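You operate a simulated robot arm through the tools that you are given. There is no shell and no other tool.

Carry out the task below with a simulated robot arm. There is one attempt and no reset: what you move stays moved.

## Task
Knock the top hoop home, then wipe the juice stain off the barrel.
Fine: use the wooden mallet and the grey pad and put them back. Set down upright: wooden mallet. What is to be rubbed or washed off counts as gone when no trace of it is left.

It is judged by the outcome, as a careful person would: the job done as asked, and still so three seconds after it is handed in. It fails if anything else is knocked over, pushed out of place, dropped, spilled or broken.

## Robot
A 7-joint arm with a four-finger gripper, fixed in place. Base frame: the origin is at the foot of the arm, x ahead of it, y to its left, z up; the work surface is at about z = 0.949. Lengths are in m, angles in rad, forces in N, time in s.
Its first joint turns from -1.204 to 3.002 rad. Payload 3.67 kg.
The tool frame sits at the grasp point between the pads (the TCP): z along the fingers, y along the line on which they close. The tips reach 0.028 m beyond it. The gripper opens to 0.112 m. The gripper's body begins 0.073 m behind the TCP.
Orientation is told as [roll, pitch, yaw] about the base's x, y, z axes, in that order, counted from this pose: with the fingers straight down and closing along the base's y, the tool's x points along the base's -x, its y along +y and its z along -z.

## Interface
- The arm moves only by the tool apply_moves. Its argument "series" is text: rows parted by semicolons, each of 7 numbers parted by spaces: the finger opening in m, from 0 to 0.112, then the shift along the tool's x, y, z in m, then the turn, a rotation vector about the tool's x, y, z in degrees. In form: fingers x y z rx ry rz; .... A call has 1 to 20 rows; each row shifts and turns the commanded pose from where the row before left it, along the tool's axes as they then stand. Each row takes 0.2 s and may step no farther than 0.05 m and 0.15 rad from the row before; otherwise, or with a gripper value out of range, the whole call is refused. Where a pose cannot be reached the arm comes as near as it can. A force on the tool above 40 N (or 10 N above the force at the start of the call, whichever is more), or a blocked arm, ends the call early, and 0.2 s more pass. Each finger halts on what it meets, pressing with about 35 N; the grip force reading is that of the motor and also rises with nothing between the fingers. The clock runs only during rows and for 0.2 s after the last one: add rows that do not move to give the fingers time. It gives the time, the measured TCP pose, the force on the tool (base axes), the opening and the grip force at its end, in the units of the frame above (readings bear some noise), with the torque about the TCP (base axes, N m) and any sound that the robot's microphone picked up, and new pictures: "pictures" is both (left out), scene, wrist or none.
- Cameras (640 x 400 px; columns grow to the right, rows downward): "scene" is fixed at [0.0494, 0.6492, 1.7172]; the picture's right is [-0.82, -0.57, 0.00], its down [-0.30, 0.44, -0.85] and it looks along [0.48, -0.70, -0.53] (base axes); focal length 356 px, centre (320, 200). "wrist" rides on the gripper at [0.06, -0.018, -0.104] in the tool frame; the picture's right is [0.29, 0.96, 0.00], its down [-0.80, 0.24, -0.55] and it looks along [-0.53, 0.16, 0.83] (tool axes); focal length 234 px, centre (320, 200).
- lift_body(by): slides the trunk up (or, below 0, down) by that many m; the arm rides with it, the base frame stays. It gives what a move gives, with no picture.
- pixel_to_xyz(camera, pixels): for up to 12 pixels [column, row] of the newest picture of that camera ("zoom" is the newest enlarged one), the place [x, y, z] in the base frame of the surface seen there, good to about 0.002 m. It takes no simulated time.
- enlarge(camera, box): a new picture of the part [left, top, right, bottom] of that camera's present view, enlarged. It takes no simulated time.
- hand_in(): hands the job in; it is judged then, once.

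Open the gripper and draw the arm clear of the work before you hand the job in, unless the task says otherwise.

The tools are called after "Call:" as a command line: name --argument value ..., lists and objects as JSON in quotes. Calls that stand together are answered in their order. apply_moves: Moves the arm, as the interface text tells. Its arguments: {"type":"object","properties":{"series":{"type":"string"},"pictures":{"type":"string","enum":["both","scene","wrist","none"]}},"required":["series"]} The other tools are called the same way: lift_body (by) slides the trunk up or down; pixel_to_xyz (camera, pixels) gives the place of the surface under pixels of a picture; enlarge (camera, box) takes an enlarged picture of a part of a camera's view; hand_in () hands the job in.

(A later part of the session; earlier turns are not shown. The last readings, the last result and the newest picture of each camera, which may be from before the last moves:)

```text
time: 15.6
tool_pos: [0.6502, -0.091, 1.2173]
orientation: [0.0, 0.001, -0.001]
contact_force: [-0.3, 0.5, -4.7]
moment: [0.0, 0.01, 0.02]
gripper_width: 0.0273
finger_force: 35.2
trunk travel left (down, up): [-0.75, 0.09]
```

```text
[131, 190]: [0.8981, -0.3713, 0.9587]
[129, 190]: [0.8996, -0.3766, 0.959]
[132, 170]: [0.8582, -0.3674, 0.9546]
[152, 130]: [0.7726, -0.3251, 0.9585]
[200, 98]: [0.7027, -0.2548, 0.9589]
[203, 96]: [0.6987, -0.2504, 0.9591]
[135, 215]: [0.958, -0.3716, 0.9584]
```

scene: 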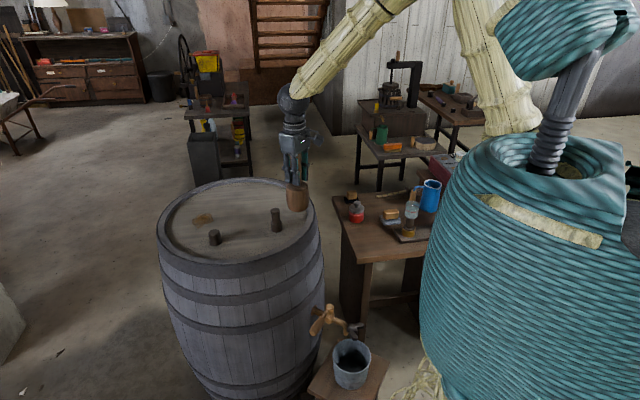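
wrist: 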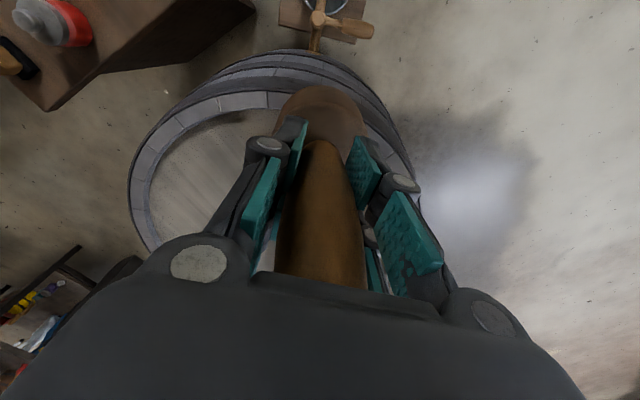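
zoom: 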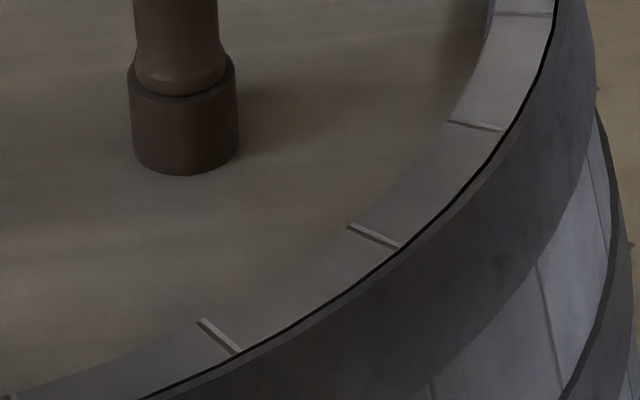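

I want the hoop's top face more precisely, so I'll sample its band and the adjacent stave ends on the left side.

Call:
enlarge --camera "scene" --box '[152, 205, 192, 255]'

Call:
pixel_to_xyz --camera "zoom" --pixels '[[180, 100], [173, 100], [168, 100], [215, 50], [205, 50], [170, 150], [163, 150], [160, 180], [175, 180], [185, 220], [200, 220], [215, 280]]'

```text
8.00 times, centred on (172, 230) of scene
```

zoom: 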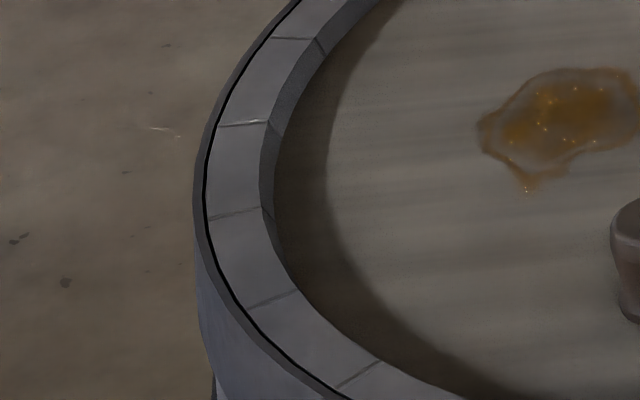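

```text
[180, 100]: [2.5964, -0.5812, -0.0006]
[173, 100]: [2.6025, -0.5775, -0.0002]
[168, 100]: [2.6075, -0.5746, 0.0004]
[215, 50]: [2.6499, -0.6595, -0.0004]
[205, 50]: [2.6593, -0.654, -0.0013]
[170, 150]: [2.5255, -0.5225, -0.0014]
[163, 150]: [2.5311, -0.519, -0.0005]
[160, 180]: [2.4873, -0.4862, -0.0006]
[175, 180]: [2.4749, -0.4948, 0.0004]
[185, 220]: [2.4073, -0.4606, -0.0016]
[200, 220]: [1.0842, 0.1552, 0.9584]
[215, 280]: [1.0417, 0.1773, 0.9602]
```

Those missed the hoop because the zoom frame was widened. The hoop's top face is at columns 197–204, so I'll sample there.

Call:
pixel_to_xyz --camera "zoom" --pixels '[[200, 180], [200, 200], [202, 215], [205, 230], [210, 245], [218, 265], [230, 180], [235, 240], [240, 270], [230, 295], [270, 345], [290, 340]]'

```text
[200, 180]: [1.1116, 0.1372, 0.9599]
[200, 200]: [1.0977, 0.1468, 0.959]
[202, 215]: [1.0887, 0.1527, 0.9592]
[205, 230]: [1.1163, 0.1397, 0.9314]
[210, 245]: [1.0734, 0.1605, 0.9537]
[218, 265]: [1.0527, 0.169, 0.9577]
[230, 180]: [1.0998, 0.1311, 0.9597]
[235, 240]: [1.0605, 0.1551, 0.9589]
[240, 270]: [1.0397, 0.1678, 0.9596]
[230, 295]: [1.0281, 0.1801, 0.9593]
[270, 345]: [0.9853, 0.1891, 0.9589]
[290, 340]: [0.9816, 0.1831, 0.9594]
```

The hoop's top face and the stave ends both read 0.959 everywhere, so the hoop is home. I'll carry the mallet back over its place on the bench at this safe height.

Call:
apply_moves --series "0 0.0093 -0.0434 0 0 0 0; 0 0.0093 -0.0434 0 0 0 0; 0 0.0093 -0.0434 0 0 0 0; 0 0.0093 -0.0434 0 0 0 0; 0 0.0093 -0.0434 0 0 0 0; 0 0.0093 -0.0434 0 0 0 0; 0 0.0093 -0.0434 0 0 0 0; 0 0.0093 -0.0434 0 0 0 0; 0 0.0093 -0.0434 0 0 0 0; 0 0 0 0.04 0 0 0; 0 0 0 0.04 0 0 0; 0 0 0 0.04 0 0 0; 0 0 0 0 0 0 0"

Call:
enlarge --camera "scene" --box '[335, 135, 425, 245]'

```text
time: 18.4
tool_pos: [0.5643, -0.4824, 1.0997]
orientation: [0.0, -0.003, 0.002]
contact_force: [-0.3, 0.0, -3.5]
moment: [-0.02, -0.02, 0.0]
gripper_width: 0.0273
finger_force: 34.9
trunk travel left (down, up): [-0.75, 0.09]
```

scene: 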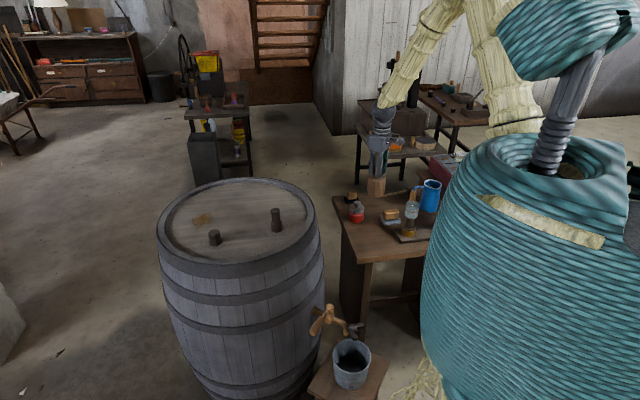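
wrist: 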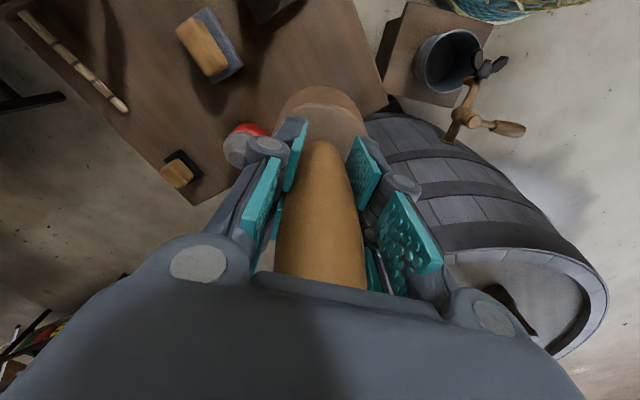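

```text
3.64 times, centred on (380, 190) of scene
```

zoom: 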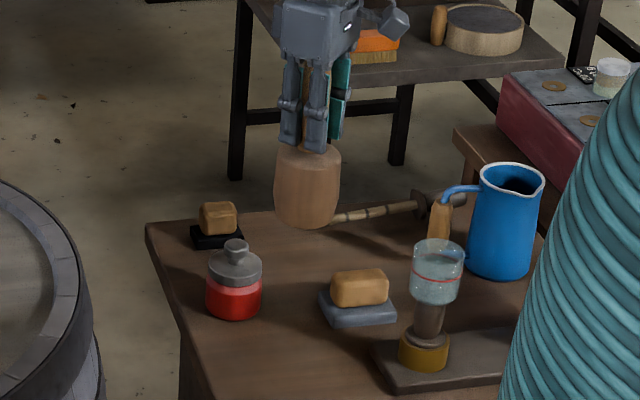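

The mallet hangs upright above its place, about 2 mm low in x. I'll correct that and descend to just above the bench.

Call:
apply_moves --series "0 -0.0015 0 0.045 0 0 0; 0 0 0 0.045 0 0 0; 0 0 0 0.045 0 0 0; 0 0 0 0.045 0 0 0; 0 0 0 0.0345 0 0 0; 0 0 0 0 0 0 0" --pictures "scene"

Call:
enlarge --camera "scene" --box '[335, 170, 425, 255]'

```text
time: 19.8
tool_pos: [0.5651, -0.4821, 0.883]
orientation: [0.001, 0.0, 0.002]
contact_force: [0.3, 0.3, -3.7]
moment: [-0.01, -0.03, 0.0]
gripper_width: 0.0275
finger_force: 34.4
trunk travel left (down, up): [-0.75, 0.09]
```

scene: 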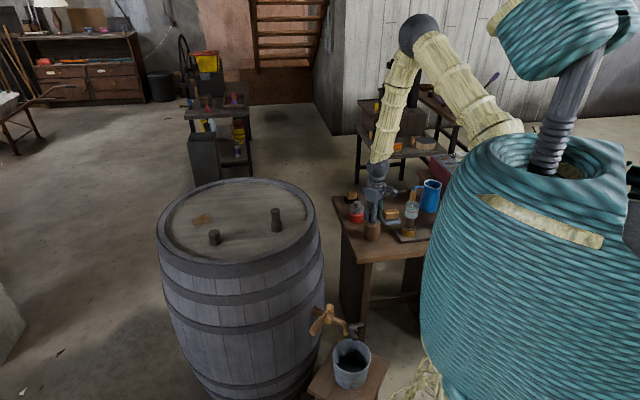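

```text
4.71 times, centred on (380, 212) of scene
```

zoom: 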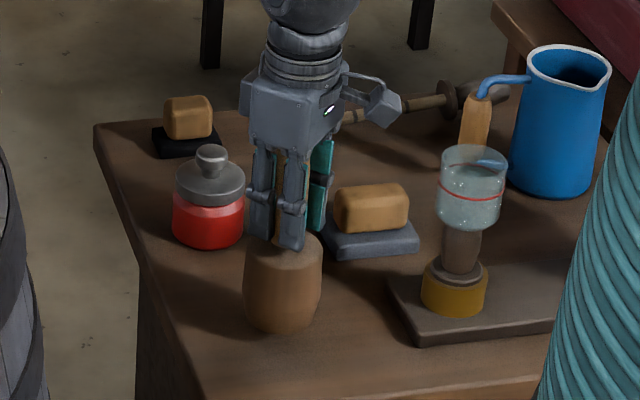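

The foot is still off the bench (force −3.7 N, full weight carried). I'll lower it in small steps and watch the force.

Call:
apply_moves --series "0 0 0 0.005 0 0 0; 0 0 0 0.005 0 0 0; 0 0 0 0.003 0 0 0; 0 0 0 0 0 0 0" --pictures "none"

Call:
apply_moves --series "0 0 0 0.002 0 0 0; 0 0 0 0 0 0 0" --pictures "none"

Call:
apply_moves --series "0 0 0 0.002 0 0 0; 0 0 0 0 0 0 0" --pictures "scene"

```text
time: 20.8
tool_pos: [0.5673, -0.4819, 0.8689]
orientation: [0.002, 0.0, -0.001]
contact_force: [-0.3, -0.2, -4.0]
moment: [0.04, 0.04, 0.01]
gripper_width: 0.0275
finger_force: 34.5
trunk travel left (down, up): [-0.75, 0.09]
```

```text
time: 21.4
tool_pos: [0.5665, -0.4825, 0.8675]
orientation: [0.001, -0.001, -0.001]
contact_force: [0.0, 0.3, -3.4]
moment: [0.01, -0.01, 0.01]
gripper_width: 0.0274
finger_force: 35.2
trunk travel left (down, up): [-0.75, 0.09]
```

```text
time: 22.0
tool_pos: [0.567, -0.4827, 0.8652]
orientation: [0.001, 0.002, -0.001]
contact_force: [-0.2, -0.6, -3.9]
moment: [0.0, -0.03, 0.03]
gripper_width: 0.0275
finger_force: 35.1
trunk travel left (down, up): [-0.75, 0.09]
```

scene: 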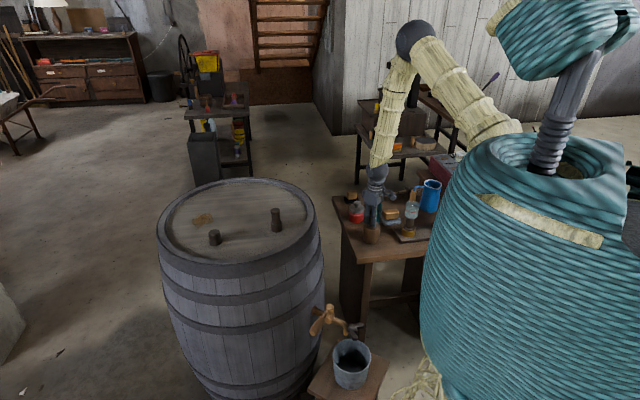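

The full weight is still carried at 0.865, so the foot is still free of the bench; I'll go on down by 1.5–2 mm steps.

Call:
apply_moves --series "0 0 0 0.002 0 0 0; 0 0 0 0 0 0 0" --pictures "none"

Call:
apply_moves --series "0 0 0 0.0015 0 0 0; 0 0 0 0 0 0 0" --pictures "none"

Call:
enlarge --camera "scene" --box '[345, 200, 405, 250]'

```text
time: 22.6
tool_pos: [0.5679, -0.4831, 0.8635]
orientation: [0.001, 0.0, 0.001]
contact_force: [0.0, -0.7, -4.7]
moment: [0.0, -0.04, -0.01]
gripper_width: 0.0274
finger_force: 34.4
trunk travel left (down, up): [-0.75, 0.09]
```

```text
time: 23.2
tool_pos: [0.5677, -0.4828, 0.8621]
orientation: [0.001, -0.002, 0.001]
contact_force: [-0.1, -0.6, -4.4]
moment: [0.01, -0.02, -0.03]
gripper_width: 0.0273
finger_force: 34.9
trunk travel left (down, up): [-0.75, 0.09]
```

```text
8.00 times, centred on (375, 225) of scene
```

zoom: 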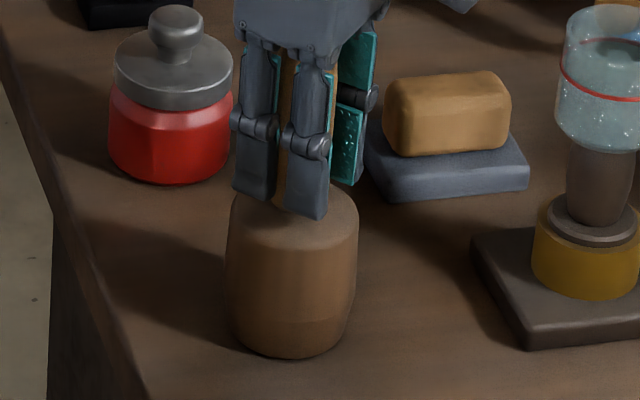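

There's still no contact at 0.862, so the handle slipped several mm up in the grip during the last blow. I'll continue with small steps.

Call:
apply_moves --series "0 0 0 0.0015 0 0 0; 0 0 0 0 0 0 0" --pictures "none"

Call:
apply_moves --series "0 0 0 0.0015 0 0 0; 0 0 0 0 0 0 0" --pictures "none"

Call:
apply_moves --series "0 0 0 0.0015 0 0 0; 0 0 0 0 0 0 0" --pictures "none"

```text
time: 23.8
tool_pos: [0.5668, -0.4818, 0.8618]
orientation: [-0.001, -0.004, 0.002]
contact_force: [0.1, -1.0, 10.2]
moment: [-0.07, -0.24, -0.01]
gripper_width: 0.0276
finger_force: 34.8
trunk travel left (down, up): [-0.75, 0.09]
```

```text
time: 24.4
tool_pos: [0.5665, -0.4819, 0.862]
orientation: [-0.002, -0.003, 0.0]
contact_force: [-0.8, -5.5, 31.5]
moment: [-0.31, -0.89, -0.11]
gripper_width: 0.0272
finger_force: 34.7
trunk travel left (down, up): [-0.75, 0.09]
```

```text
time: 24.8
tool_pos: [0.5681, -0.4827, 0.8614]
orientation: [-0.002, -0.003, 0.0]
contact_force: [-9.1, 0.2, 28.6]
moment: [0.31, 0.32, 0.1]
gripper_width: 0.0274
finger_force: 34.8
trunk travel left (down, up): [-0.75, 0.09]
stopped in row 1: the force on the tool passed its limit at 45 N (the readings are from after the stop); the commanded pose is now the measured one
```

The foot is on the bench at TCP 0.862, now pressed with about 30 N. I'll back off 1.5 mm to relieve the pressure before opening.

Call:
apply_moves --series "0 0 0 -0.001 0 0 0; 0 0 0 0 0 0 0" --pictures "none"

```text
time: 25.4
tool_pos: [0.5678, -0.4821, 0.8633]
orientation: [-0.001, -0.003, -0.001]
contact_force: [-9.6, -1.2, 22.3]
moment: [0.12, 0.47, 0.08]
gripper_width: 0.0274
finger_force: 34.9
trunk travel left (down, up): [-0.75, 0.09]
```

22 N vertical and −9.6 N along x remain. I'll ease up another 1.5 mm and 1 mm back in x.

Call:
apply_moves --series "0 0.0008 0 -0.0015 0 0 0; 0 0 0 0 0 0 0" --pictures "none"

```text
time: 26.0
tool_pos: [0.5678, -0.4832, 0.8617]
orientation: [-0.001, -0.003, 0.0]
contact_force: [-2.3, 0.4, 5.1]
moment: [0.17, 0.17, 0.01]
gripper_width: 0.0272
finger_force: 35.2
trunk travel left (down, up): [-0.75, 0.09]
```

The force is down to about 5 N. I'll open the fingers gradually and then rise straight up.

Call:
apply_moves --series "0.034 0 0 0 0 0 0; 0.045 0 0 0 0 0 0; 0.07 0 0 0 0 0 0; 0.08 0 0 0 0 0 0; 0.08 0 0 0 0 0 0"

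Call:
enlarge --camera "scene" --box '[345, 190, 405, 250]'

```text
time: 27.2
tool_pos: [0.5676, -0.4826, 0.8615]
orientation: [0.0, -0.002, -0.001]
contact_force: [0.4, 0.2, -0.3]
moment: [0.0, 0.0, -0.01]
gripper_width: 0.0799
finger_force: 0.0
trunk travel left (down, up): [-0.75, 0.09]
```

scene: 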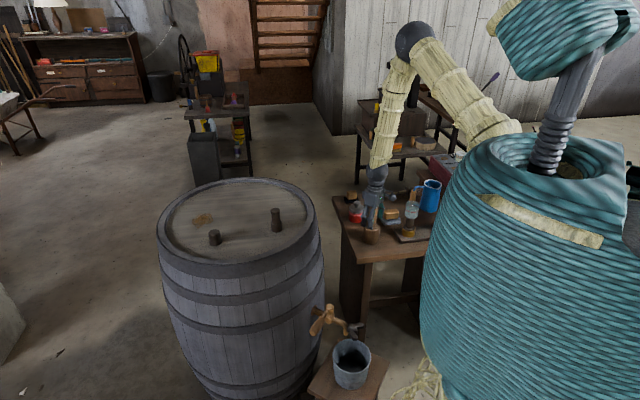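
wrist: 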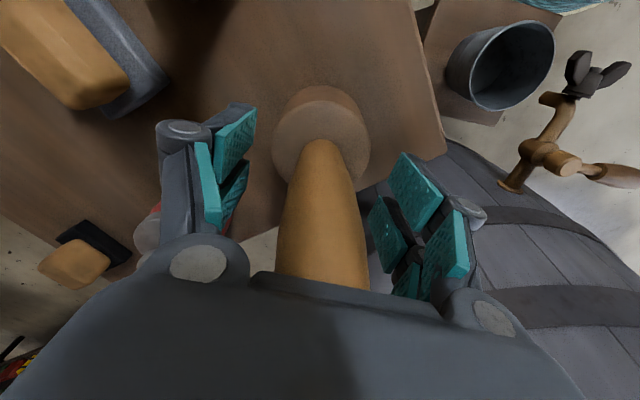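

```text
6.67 times, centred on (375, 220) of scene
```

zoom: 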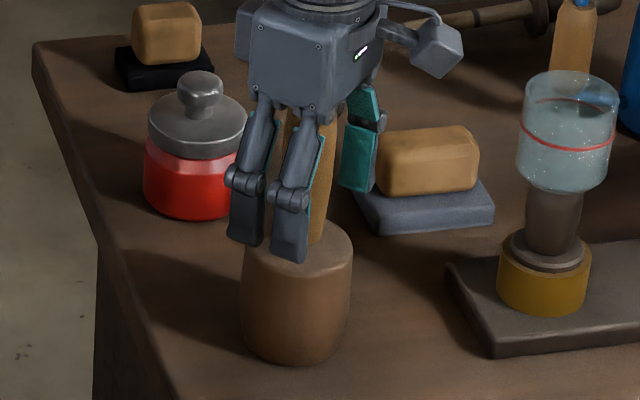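

The mallet stands free and upright. I'll rise straight up to clear it.

Call:
apply_moves --series "0.08 0 0 -0.02 0 0 0; 0.08 0 0 -0.04 0 0 0; 0.08 0 0 -0.045 0 0 0; 0.08 0 0 -0.045 0 0 0; 0.1 0 0 -0.045 0 0 0; 0.112 0 0 -0.045 0 0 0; 0.112 0 0 0 0 0 0"

Call:
enlarge --camera "scene" --box '[340, 185, 420, 245]'

Call:
enlarge --camera "wrist" --box '[160, 0, 400, 150]'

```text
time: 28.8
tool_pos: [0.5684, -0.4852, 1.1005]
orientation: [0.001, -0.004, 0.001]
contact_force: [0.3, 0.7, -0.5]
moment: [0.03, 0.04, 0.03]
gripper_width: 0.112
finger_force: 0.0
trunk travel left (down, up): [-0.75, 0.09]
```

scene: 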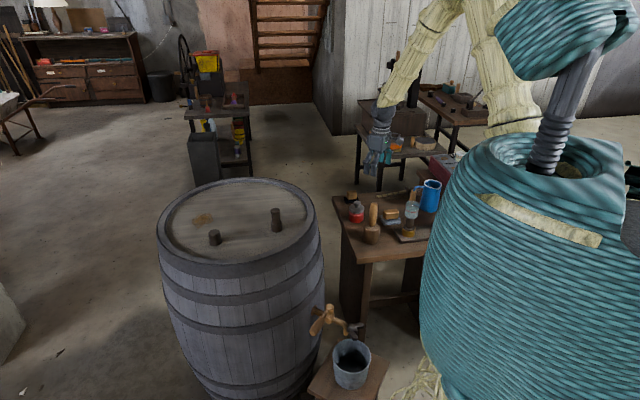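
wrist: 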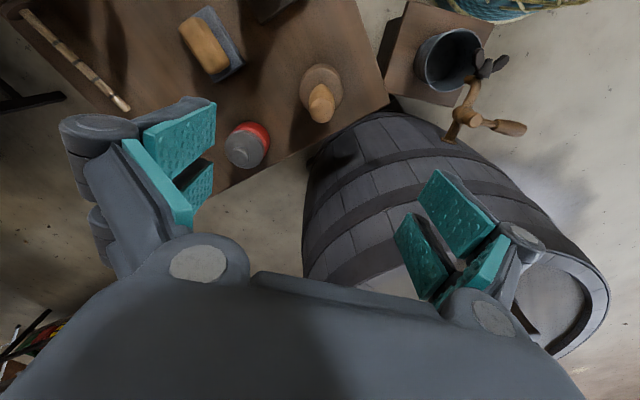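

```text
6.67 times, centred on (380, 215) of scene
```

zoom: 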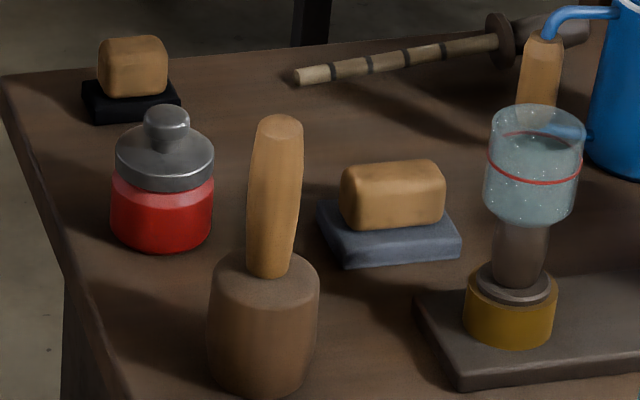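

```text
2.67 times, centred on (280, 75) of wrist
```

zoom: 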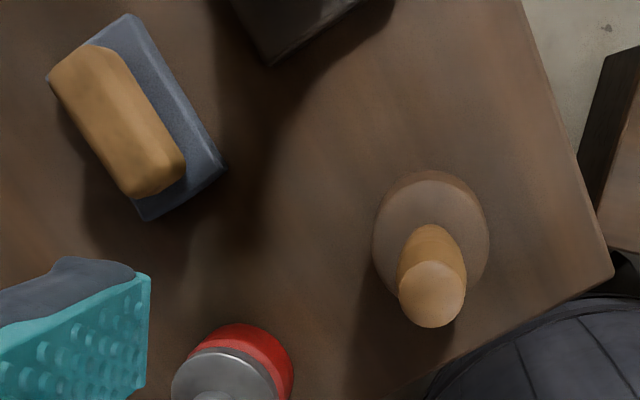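

The mallet is back in place. Before taking the pad I'll measure the stain's extent and the short bung next to it.

Call:
enlarge --camera "scene" --box '[180, 200, 244, 250]'

Call:
pixel_to_xyz --camera "scene" --pixels '[[191, 220], [198, 213], [212, 214], [214, 220], [198, 228], [202, 227], [208, 239], [221, 240], [214, 245], [214, 233], [276, 228], [203, 219]]'

```text
8.00 times, centred on (212, 225) of scene
```

zoom: 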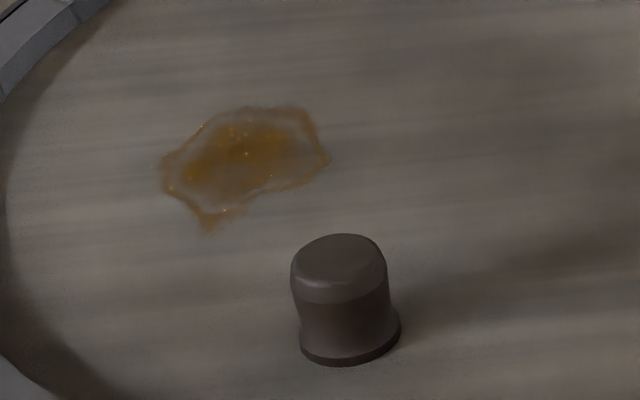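

```text
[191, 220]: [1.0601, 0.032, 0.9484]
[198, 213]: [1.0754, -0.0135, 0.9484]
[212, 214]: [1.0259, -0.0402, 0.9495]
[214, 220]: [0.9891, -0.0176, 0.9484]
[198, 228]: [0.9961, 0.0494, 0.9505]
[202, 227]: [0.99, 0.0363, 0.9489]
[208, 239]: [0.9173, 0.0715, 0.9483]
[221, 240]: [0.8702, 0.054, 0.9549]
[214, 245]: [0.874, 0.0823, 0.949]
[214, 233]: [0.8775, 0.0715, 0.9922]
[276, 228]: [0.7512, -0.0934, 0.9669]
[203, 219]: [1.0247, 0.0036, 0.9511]
```

The stain spans roughly x 0.985–1.065, y −0.035–0.053, and the short bung stands at about (0.885, 0.066), top 0.992. The stain is past the stated downward reach, so I'll test how far the empty tool gets over it, staying well above the bungs.

Call:
apply_moves --series "0.06 0 0 -0.05 0 0 0; 0.06 -0.0308 0.0323 0 0 0 0; 0.06 -0.0308 0.0323 0 0 0 0; 0.06 -0.0308 0.0323 0 0 0 0; 0.06 -0.0308 0.0323 0 0 0 0; 0.06 -0.0308 0.0323 0 0 0 0; 0.06 -0.0308 0.0323 0 0 0 0; 0.06 -0.0308 0.0323 0 0 0 0; 0.06 -0.0308 0.0323 0 0 0 0; 0.06 -0.0308 0.0323 0 0 0 0; 0.06 -0.0308 0.0323 0 0 0 0; 0.06 -0.0308 0.0323 0 0 0 0; 0.06 -0.0308 0.0323 0 0 0 0; 0.06 -0.0308 0.0323 0 0 0 0; 0.06 -0.0308 0.0323 0 0 0 0; 0.06 -0.0308 0.0323 0 0 0 0; 0.06 0 0 0 0 0 0"

```text
time: 32.4
tool_pos: [1.0267, 0.0017, 1.1549]
orientation: [-0.001, -0.004, -0.001]
contact_force: [0.0, -0.3, 0.0]
moment: [0.03, -0.04, 0.0]
gripper_width: 0.0602
finger_force: 0.1
trunk travel left (down, up): [-0.75, 0.09]
```

scene: 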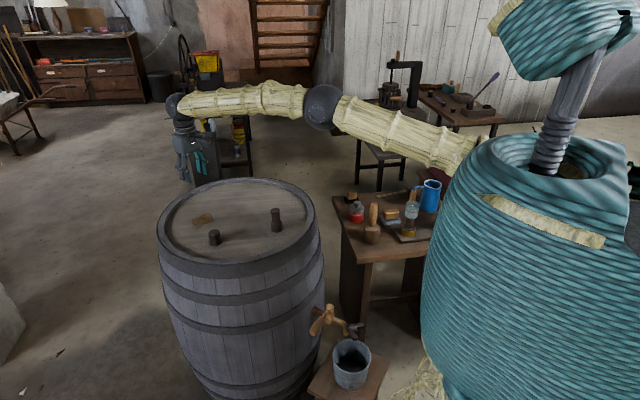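
wrist: 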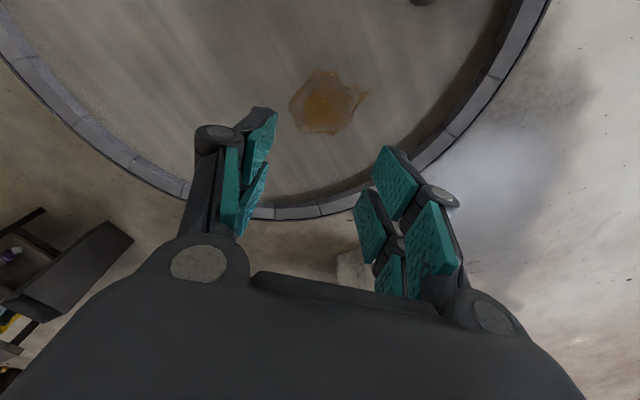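

With the tool pointing down it reached (1.027, 0.002, 1.155), and the stain is visible at (327,100) in the wrist view. I'll measure the stain here and test how much farther in x it can go.

Call:
enlarge --camera "wrist" --box '[260, 50, 400, 150]'

Call:
pixel_to_xyz --camera "wrist" --pixels '[[288, 103], [300, 85], [320, 68], [338, 80], [369, 90], [350, 110], [335, 134], [310, 130], [296, 122], [327, 100]]'

Call:
apply_moves --series "0.06 -0.02 0 0 0 0 0; 0.06 -0.02 0 0 0 0 0; 0.06 -0.02 0 0 0 0 0; 0.06 0 0 0 0 0 0; 0.06 0 0 0 0 0 0"

```text
4.00 times, centred on (330, 100) of wrist
```

zoom: 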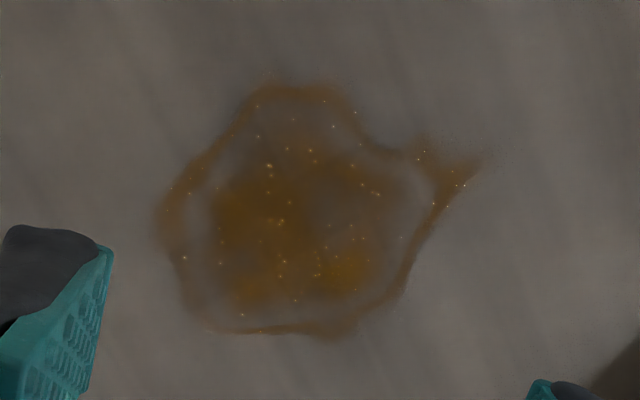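

```text
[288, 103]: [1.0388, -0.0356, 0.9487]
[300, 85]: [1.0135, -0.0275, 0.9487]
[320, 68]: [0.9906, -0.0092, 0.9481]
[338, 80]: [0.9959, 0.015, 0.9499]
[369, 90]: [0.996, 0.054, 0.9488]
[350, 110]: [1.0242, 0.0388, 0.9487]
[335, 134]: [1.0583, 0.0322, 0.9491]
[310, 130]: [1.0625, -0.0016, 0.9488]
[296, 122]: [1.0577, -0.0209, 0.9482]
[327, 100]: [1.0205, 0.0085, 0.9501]
```

```text
time: 33.6
tool_pos: [1.0457, 0.0005, 1.1507]
orientation: [-0.002, -0.001, 0.0]
contact_force: [0.2, -0.5, 0.1]
moment: [-0.01, 0.05, 0.01]
gripper_width: 0.06
finger_force: 0.0
out of reach, approached as far as the arm can: row 1, 2, 3
trunk travel left (down, up): [-0.75, 0.09]
```

scene: 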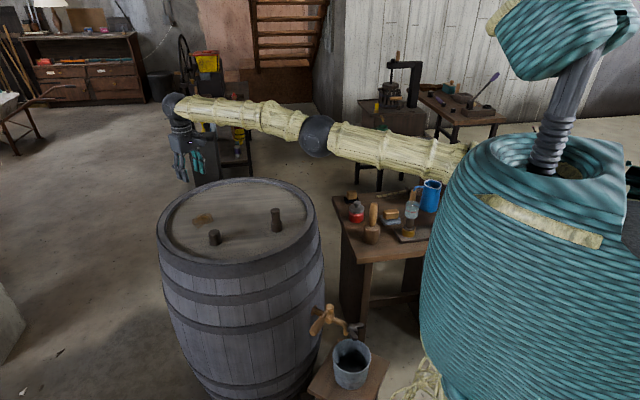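
wrist: 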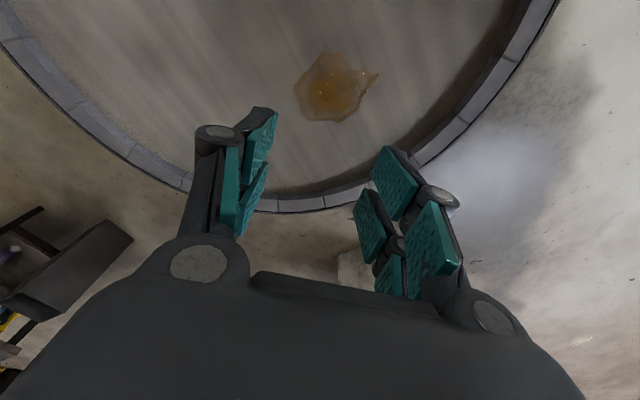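

The tool-down reach at this height ends at x≈1.046; lowering the trunk will extend it at work height. I'll go over the pad at z≈1.28 with open space all around, then turn and lower the trunk there.

Call:
apply_moves --series "0.06 0.0243 -0.0333 -0.0065 0 0 0; 0.06 0.0243 -0.0333 -0.0065 0 0 0; 0.06 0.0243 -0.0333 -0.0065 0 0 0; 0.06 0.0243 -0.0333 -0.0065 0 0 0; 0.06 0.0243 -0.0333 -0.0065 0 0 0; 0.06 0.0243 -0.0333 -0.0065 0 0 0; 0.06 0.0243 -0.0333 -0.0065 0 0 0; 0.06 0.0243 -0.0333 -0.0065 0 0 0; 0.06 0.0243 -0.0333 -0.0065 0 0 0; 0.06 0.0243 -0.0333 -0.0065 0 0 0; 0.06 0.0243 -0.0333 -0.0065 0 0 0; 0.06 0.0243 -0.0333 -0.0065 0 0 0; 0.06 0.0243 -0.0333 -0.0065 0 0 0; 0.06 0.0243 -0.0333 -0.0065 0 0 0; 0.06 0.0243 -0.0333 -0.0065 0 0 0; 0.06 0.0243 -0.0333 -0.0065 0 0 0; 0.06 0.0243 -0.0333 -0.0065 0 0 0; 0.06 0.0243 -0.0333 -0.0065 0 0 0; 0.06 0.0243 -0.0333 -0.0065 0 0 0; 0.06 0.0243 -0.0333 -0.0065 0 0 0" --pictures "scene"

```text
time: 37.8
tool_pos: [0.5595, -0.6685, 1.2807]
orientation: [0.001, -0.004, -0.001]
contact_force: [-0.4, -0.2, 1.0]
moment: [0.01, -0.02, 0.06]
gripper_width: 0.0601
finger_force: 0.1
trunk travel left (down, up): [-0.75, 0.09]
```

scene: 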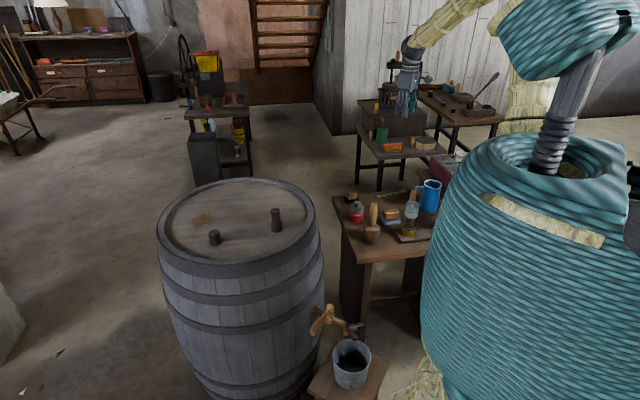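

The tool is at (0.560, −0.669, 1.281) above the pad. I'll turn it by +42.8° yaw so it closes across the block's width.

Call:
apply_moves --series "0.07 0 0 0 0 0 -7.13; 0.07 0 0 0 0 0 -7.13; 0.07 0 0 0 0 0 -7.13; 0.07 0 0 0 0 0 -7.13; 0.07 0 0 0 0 0 -7.13; 0.07 0 0 0 0 0 -7.13; 0.07 0 0 0 0 0 0"

```text
time: 39.4
tool_pos: [0.559, -0.6674, 1.2807]
orientation: [-0.002, -0.001, 0.748]
contact_force: [-0.1, -0.6, 0.3]
moment: [0.01, 0.03, 0.02]
gripper_width: 0.07
finger_force: 0.0
trunk travel left (down, up): [-0.75, 0.09]
```

scene: 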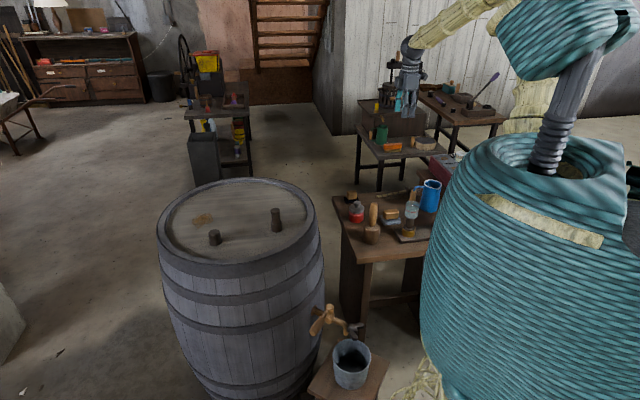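
wrist: 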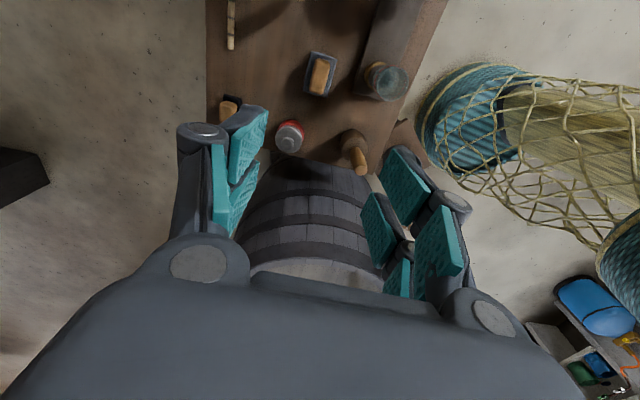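

The pad now shows at (320,75) in the wrist view. I'll zoom and re-measure its outline and the block to confirm the angle.

Call:
enlarge --camera "wrist" --box '[280, 30, 420, 120]'

Call:
pixel_to_xyz --camera "zoom" --pixels '[[130, 107], [255, 115], [250, 292], [105, 275], [170, 155], [240, 165], [215, 285], [135, 272], [180, 220], [150, 220], [225, 220], [190, 270]]'

```text
4.44 times, centred on (350, 75) of wrist
```

zoom: 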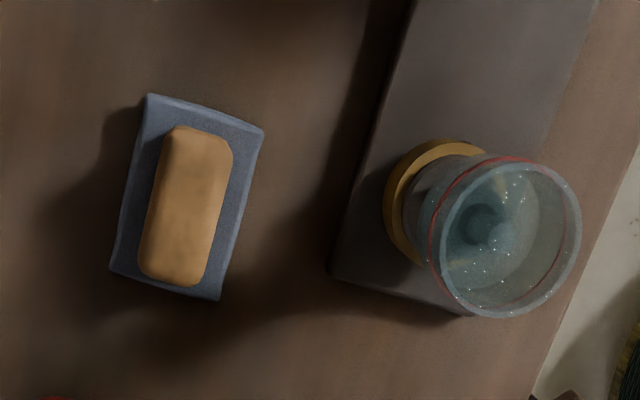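

```text
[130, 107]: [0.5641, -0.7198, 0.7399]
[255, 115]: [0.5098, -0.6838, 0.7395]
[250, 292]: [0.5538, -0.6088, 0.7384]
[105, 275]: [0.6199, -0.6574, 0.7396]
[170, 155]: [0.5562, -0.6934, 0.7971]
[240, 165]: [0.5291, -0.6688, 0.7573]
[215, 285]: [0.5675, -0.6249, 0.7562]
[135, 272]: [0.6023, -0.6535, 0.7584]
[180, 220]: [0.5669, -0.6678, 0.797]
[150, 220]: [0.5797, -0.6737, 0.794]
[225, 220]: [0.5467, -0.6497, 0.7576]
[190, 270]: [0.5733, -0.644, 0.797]
```

I'll sample just inside the true corners seen in this zoom (pad (150,100), (260,132), (216,294), (114,266)) and the block's edges.

Call:
pixel_to_xyz --camera "zoom" --pixels '[[151, 100], [260, 133], [216, 292], [115, 264], [185, 132], [215, 140], [160, 190], [222, 200], [148, 240], [212, 255], [155, 275], [190, 283]]'

```text
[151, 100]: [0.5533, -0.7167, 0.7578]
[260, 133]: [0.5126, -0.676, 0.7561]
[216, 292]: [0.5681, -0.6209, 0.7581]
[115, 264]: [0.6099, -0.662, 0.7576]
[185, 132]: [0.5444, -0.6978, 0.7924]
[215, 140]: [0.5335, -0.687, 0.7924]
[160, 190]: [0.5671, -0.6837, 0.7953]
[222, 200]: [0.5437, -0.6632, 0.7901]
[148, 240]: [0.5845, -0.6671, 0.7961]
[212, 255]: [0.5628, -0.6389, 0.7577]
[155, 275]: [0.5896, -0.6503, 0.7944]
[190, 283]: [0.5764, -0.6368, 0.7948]
```

The pad is 0.08 × 0.06 m at 45°, centred at (0.561, −0.6685), with its block top at 0.797. I'll lower the trunk by 0.35 m, which brings the TCP to about 0.93, above everything here.

Call:
lift_body --by -0.35

```text
time: 42.8
tool_pos: [0.5594, -0.6669, 0.9313]
orientation: [-0.002, -0.003, 0.748]
contact_force: [-0.3, -0.6, -0.2]
moment: [0.01, -0.02, -0.01]
gripper_width: 0.0698
finger_force: 0.0
trunk travel left (down, up): [-0.4, 0.44]
```

The trunk is down and the TCP is at 0.931. I'll trim the yaw and position by about 2° and 2 mm, then descend to TCP z≈0.80 and check before the last centimetre.

Call:
apply_moves --series "0.07 0 -0.0023 0.02 0 0 -2.1; 0.07 0 0 0.04 0 0 0; 0.07 0 0 0.04 0 0 0; 0.07 0 0 0.03 0 0 0; 0.07 0 0 0 0 0 0"

Call:
enlarge --camera "scene" --box '[340, 170, 440, 245]'

Call:
enlarge --camera "wrist" --box '[170, 60, 470, 290]'

```text
time: 44.0
tool_pos: [0.5611, -0.6681, 0.8007]
orientation: [-0.001, -0.001, 0.784]
contact_force: [-0.8, -0.1, 0.0]
moment: [0.02, 0.01, -0.02]
gripper_width: 0.0701
finger_force: 0.0
trunk travel left (down, up): [-0.4, 0.44]
```

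scene: 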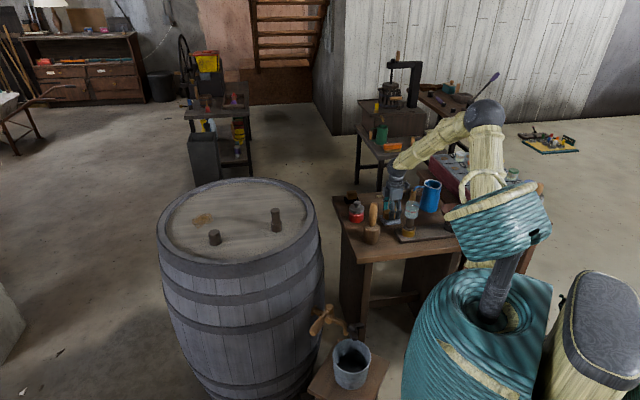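
wrist: 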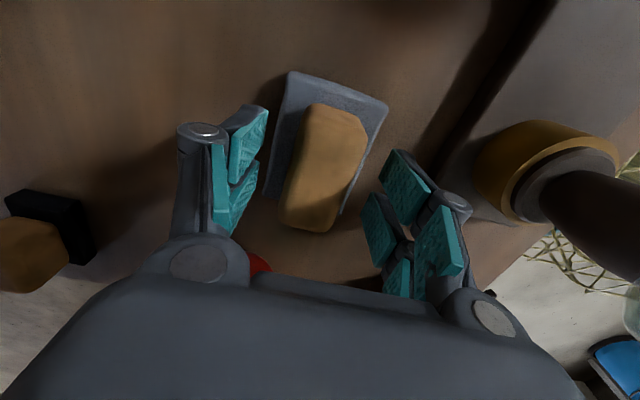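

```text
5.33 times, centred on (390, 208) of scene
```

zoom: 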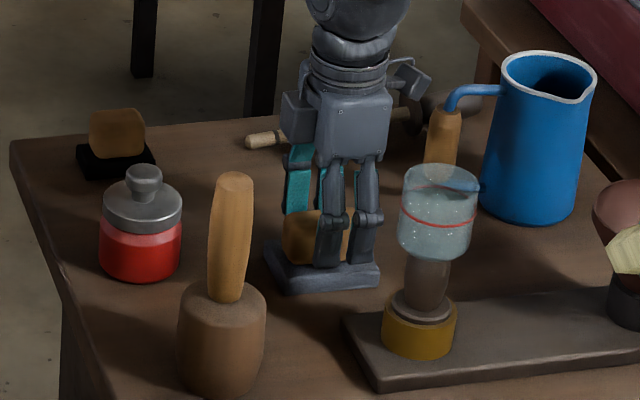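

```text
1.74 times, centred on (320, 175) of wrist
```

zoom: 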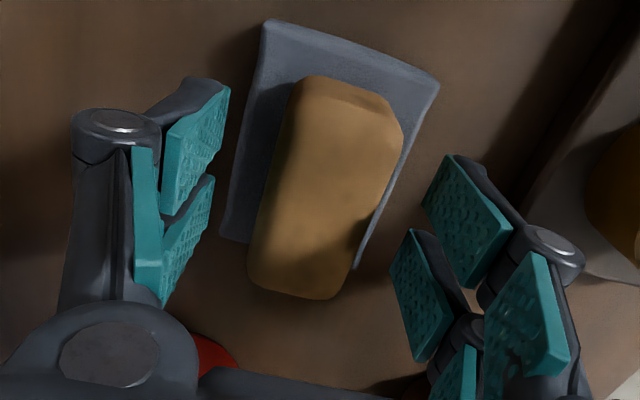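

The block is between the fingers and aligned. I'll go down the last 11 mm so the tips stay just above the pad, and close.

Call:
apply_moves --series "0.07 0 0 0.006 0 0 0; 0.07 0 0 0.005 0 0 0; 0.05 0 0 0 0 0 0; 0.02 0 0 0 0 0 0; 0.0 0 0 0 0 0 0; 0.0 0 0 0 0 0 0"

Call:
enlarge --camera "scene" --box '[340, 170, 440, 245]'

```text
time: 45.4
tool_pos: [0.5616, -0.6694, 0.7887]
orientation: [-0.001, -0.001, 0.785]
contact_force: [0.4, 0.5, 1.0]
moment: [0.0, -0.02, 0.03]
gripper_width: 0.0357
finger_force: 35.5
trunk travel left (down, up): [-0.4, 0.44]
```

scene: 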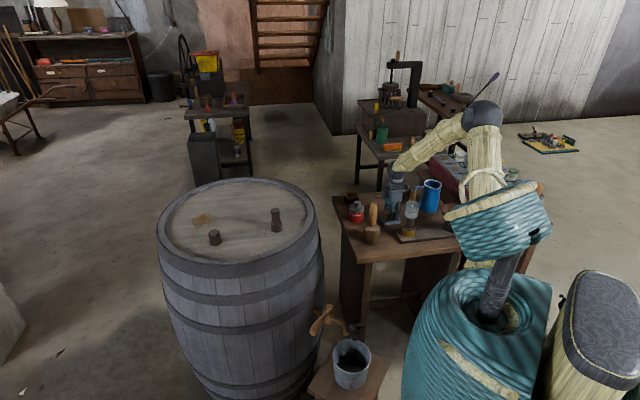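
wrist: 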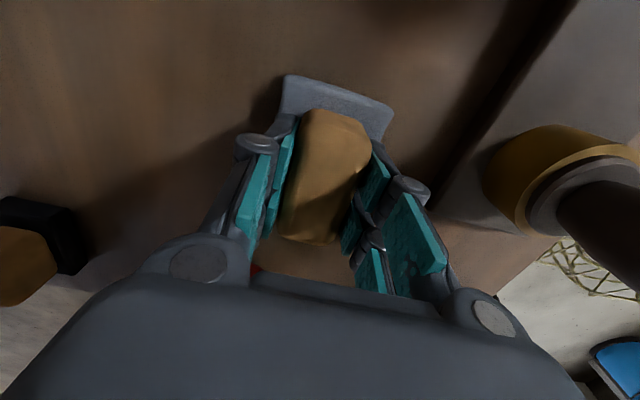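

```text
5.33 times, centred on (390, 208) of scene
```

zoom: 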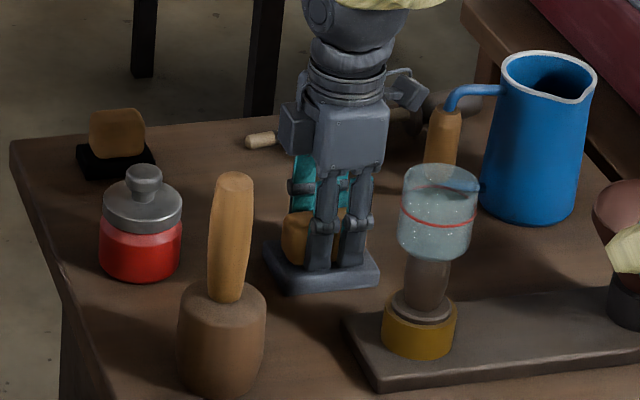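

The pad's block is held at 0.0357 m with 35 N; its face is 0.050 m below the TCP. I'll lift it straight up past the neighbours.

Call:
apply_moves --series "0 0 0 -0.02 0 0 0; 0 0 0 -0.04 0 0 0; 0 0 0 -0.045 0 0 0; 0 0 0 -0.045 0 0 0; 0 0 0 -0.045 0 0 0; 0 0 0 -0.045 0 0 0; 0 0 0 -0.05 0 0 0; 0 0 0 -0.05 0 0 0; 0 0 0 0 0 0 0"

```text
time: 47.4
tool_pos: [0.5596, -0.6696, 1.1297]
orientation: [-0.004, -0.002, 0.784]
contact_force: [0.0, -0.8, -0.4]
moment: [0.01, 0.01, 0.01]
gripper_width: 0.0355
finger_force: 34.8
trunk travel left (down, up): [-0.4, 0.44]
```

scene: 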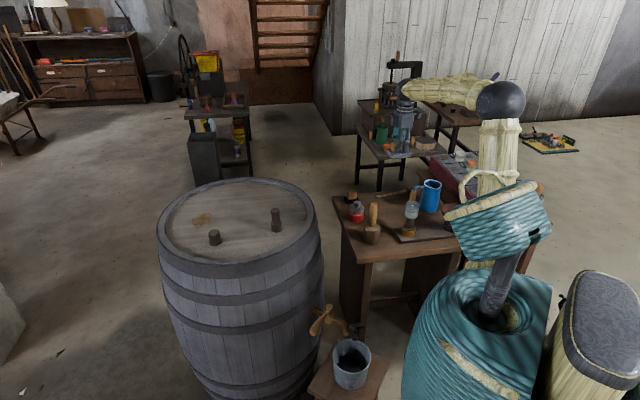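
wrist: 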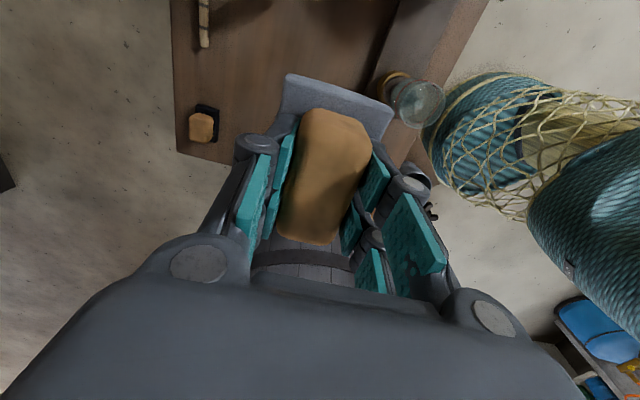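

The pad is held level. I'll carry it at z≈1.13 (face at 1.08, above the tall bung's 1.031) to above the stain's right side.

Call:
apply_moves --series "0 -0.0423 0.0056 0 0 0 0; 0 -0.0423 0.0056 0 0 0 0; 0 -0.0423 0.0056 0 0 0 0; 0 -0.0423 0.0056 0 0 0 0; 0 -0.0423 0.0056 0 0 0 0; 0 -0.0423 0.0056 0 0 0 0; 0 -0.0423 0.0056 0 0 0 0; 0 -0.0423 0.0056 0 0 0 0; 0 -0.0423 0.0056 0 0 0 0; 0 -0.0423 0.0056 0 0 0 0; 0 -0.0423 0.0056 0 0 0 0; 0 -0.0423 0.0056 0 0 0 0; 0 -0.0423 0.0056 0 0 0 0; 0 -0.0423 0.0056 0 0 0 0; 0 -0.0423 0.0056 0 0 0 0; 0 -0.0423 0.0056 0 0 0 0; 0 -0.0423 0.0056 0 0 0 0; 0 -0.0423 0.0056 0 0 0 0; 0 0 0 0 0 0 0"

```text
time: 51.4
tool_pos: [0.982, -0.0831, 1.1222]
orientation: [0.0, -0.002, 0.784]
contact_force: [-0.5, 0.6, -0.2]
moment: [-0.05, -0.01, 0.03]
gripper_width: 0.0355
finger_force: 34.7
out of reach, approached as far as the arm can: row 17, 18
trunk travel left (down, up): [-0.4, 0.44]
```

scene: 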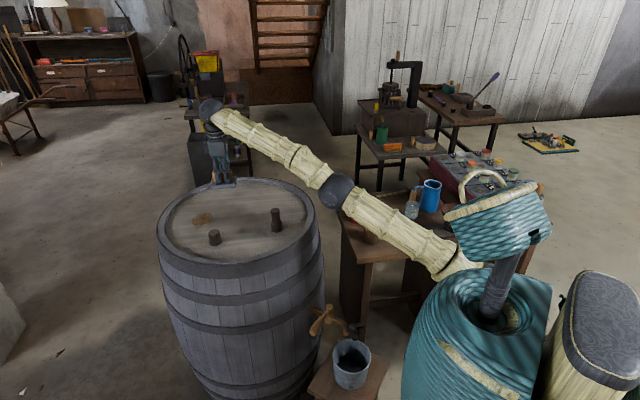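
wrist: 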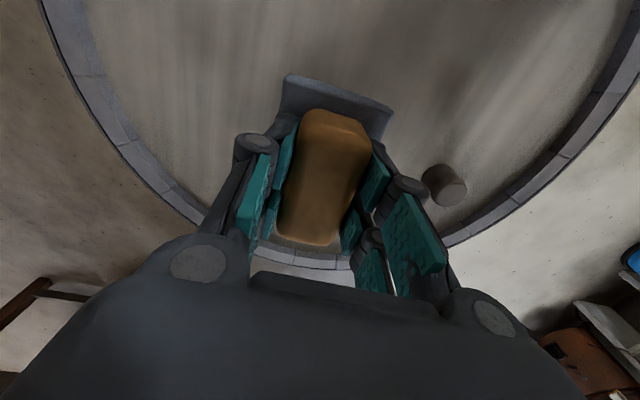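

The arm ran out of reach at (0.982, −0.083, 1.122). With the trunk this low the arm slopes up, so the best reach is with the trunk about 0.12 m below its start. I'll raise the trunk by 0.23 m.

Call:
lift_body --by 0.23

```text
time: 53.8
tool_pos: [0.9829, -0.0847, 1.3526]
orientation: [-0.001, -0.002, 0.783]
contact_force: [0.1, 0.3, -0.4]
moment: [0.0, 0.04, -0.04]
gripper_width: 0.0356
finger_force: 35.4
trunk travel left (down, up): [-0.63, 0.21]
```

The TCP is at 1.353. I'll descend to 1.10 here and turn the pad back by 45° so its long side lies along x.

Call:
apply_moves --series "0 0 0 0.0421 0 0 7.48; 0 0 0 0.0421 0 0 7.48; 0 0 0 0.0421 0 0 7.48; 0 0 0 0.0421 0 0 7.48; 0 0 0 0.0421 0 0 7.48; 0 0 0 0.0421 0 0 7.48; 0 0 0 0 0 0 0"

```text
time: 55.4
tool_pos: [0.9828, -0.0854, 1.0993]
orientation: [-0.001, -0.005, -0.002]
contact_force: [-0.1, 0.5, -1.3]
moment: [0.0, 0.0, -0.01]
gripper_width: 0.0353
finger_force: 35.3
trunk travel left (down, up): [-0.63, 0.21]
```

scene: 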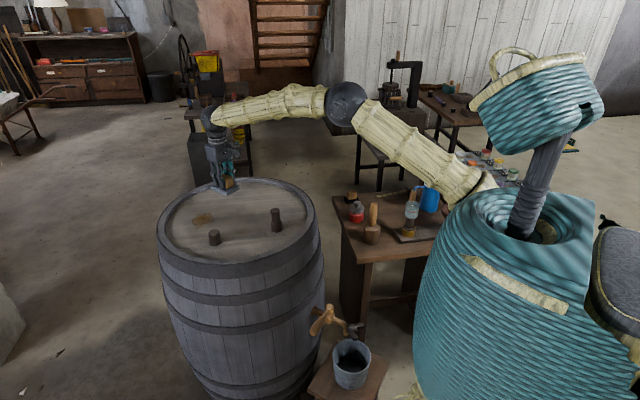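
wrist: 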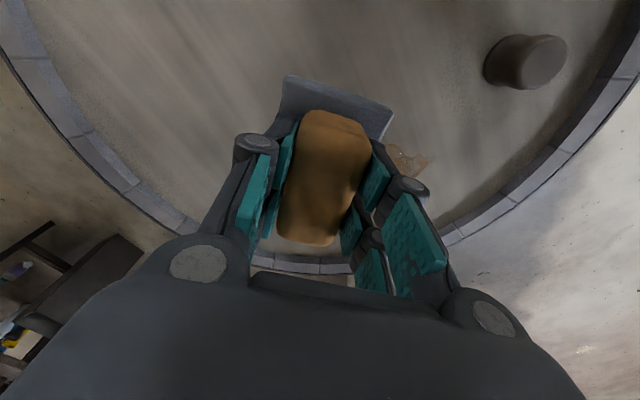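

The pad is level with its long side along x, and the stain shows at (408,160) in the wrist view. I'll go to (1.030, −0.060) and lower to about 1.5 cm above the wood.

Call:
apply_moves --series "0 -0.0236 0.0127 0 0 0 0; 0 -0.0236 0.0127 0 0 0 0; 0 0 0 0.03 0 0 0; 0 0 0 0.03 0 0 0; 0 0 0 0.0253 0 0 0; 0 0 0 0 0 0 0"

Call:
enlarge --camera "scene" --box '[165, 165, 265, 240]'

```text
time: 56.8
tool_pos: [1.0321, -0.06, 1.013]
orientation: [0.002, -0.001, 0.001]
contact_force: [0.6, 0.3, -0.7]
moment: [-0.02, 0.0, -0.03]
gripper_width: 0.0355
finger_force: 35.2
trunk travel left (down, up): [-0.63, 0.21]
```

scene: 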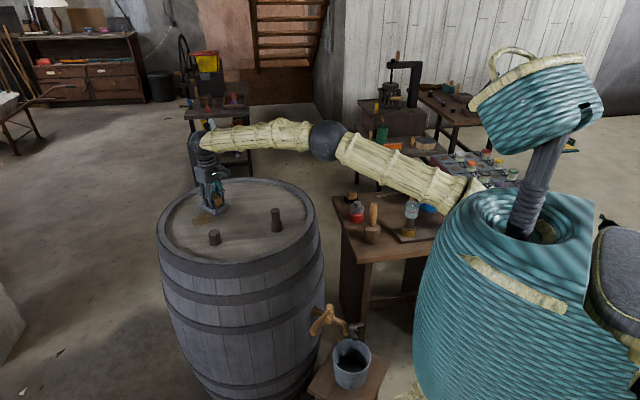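
wrist: 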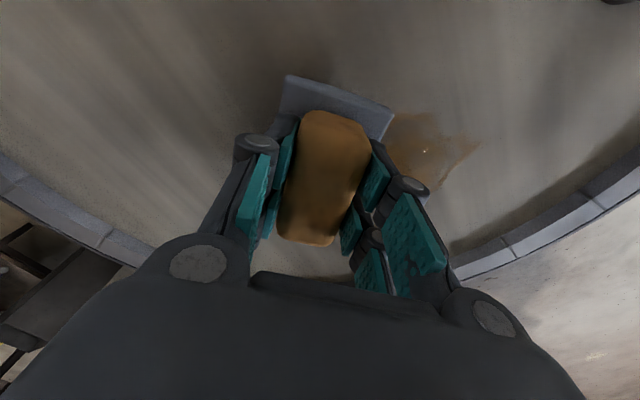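

```text
5.33 times, centred on (215, 202) of scene
```

zoom: 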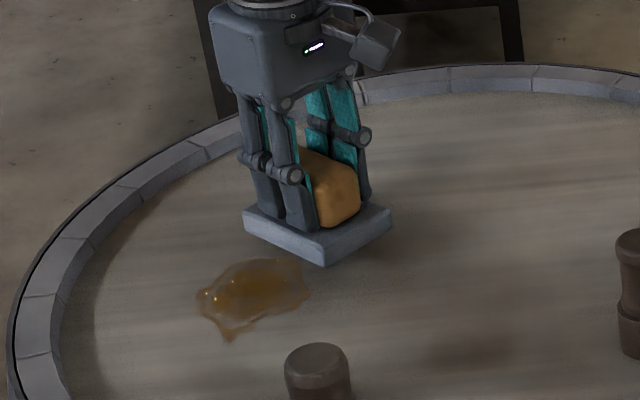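

The pad is level beside the stain. I'll lower it in small steps until I feel contact, expected near TCP 0.999.

Call:
apply_moves --series "0 0 0 0.007 0 0 0; 0 0 0 0.004 0 0 0; 0 0 0 0 0 0 0" --pictures "none"

Call:
apply_moves --series "0 0 0 0.002 0 0 0; 0 0 0 0 0 0 0" --pictures "none"

Call:
apply_moves --series "0 0 0 0.001 0 0 0; 0 0 0 0 0 0 0" --pictures "none"

```text
time: 57.6
tool_pos: [1.0317, -0.06, 1.0024]
orientation: [-0.001, -0.001, -0.001]
contact_force: [0.0, 0.0, -0.9]
moment: [-0.03, 0.02, -0.02]
gripper_width: 0.0354
finger_force: 35.1
trunk travel left (down, up): [-0.63, 0.21]
```

```text
time: 58.2
tool_pos: [1.0312, -0.059, 1.0015]
orientation: [0.0, -0.001, 0.0]
contact_force: [-0.3, 0.2, -2.0]
moment: [-0.03, 0.01, 0.01]
gripper_width: 0.0354
finger_force: 35.1
trunk travel left (down, up): [-0.63, 0.21]
```

```text
time: 58.8
tool_pos: [1.0312, -0.0592, 0.9997]
orientation: [0.0, -0.003, -0.002]
contact_force: [-0.1, 0.6, -2.4]
moment: [0.03, -0.04, -0.02]
gripper_width: 0.0355
finger_force: 35.2
trunk travel left (down, up): [-0.63, 0.21]
```

Call:
apply_moves --series "0 0 0 0.001 0 0 0; 0 0 0 0 0 0 0" --pictures "none"

Call:
apply_moves --series "0 0 0 0.001 0 0 0; 0 0 0 0 0 0 0" --pictures "none"

```text
time: 59.4
tool_pos: [1.0313, -0.0593, 0.9997]
orientation: [-0.001, -0.001, -0.001]
contact_force: [-0.8, -0.5, -0.9]
moment: [-0.01, 0.02, -0.02]
gripper_width: 0.0356
finger_force: 34.9
trunk travel left (down, up): [-0.63, 0.21]
```

```text
time: 60.0
tool_pos: [1.0312, -0.0584, 0.9982]
orientation: [0.0, -0.001, 0.0]
contact_force: [0.0, 0.5, -1.1]
moment: [0.01, -0.03, 0.0]
gripper_width: 0.0356
finger_force: 35.3
trunk travel left (down, up): [-0.63, 0.21]
```

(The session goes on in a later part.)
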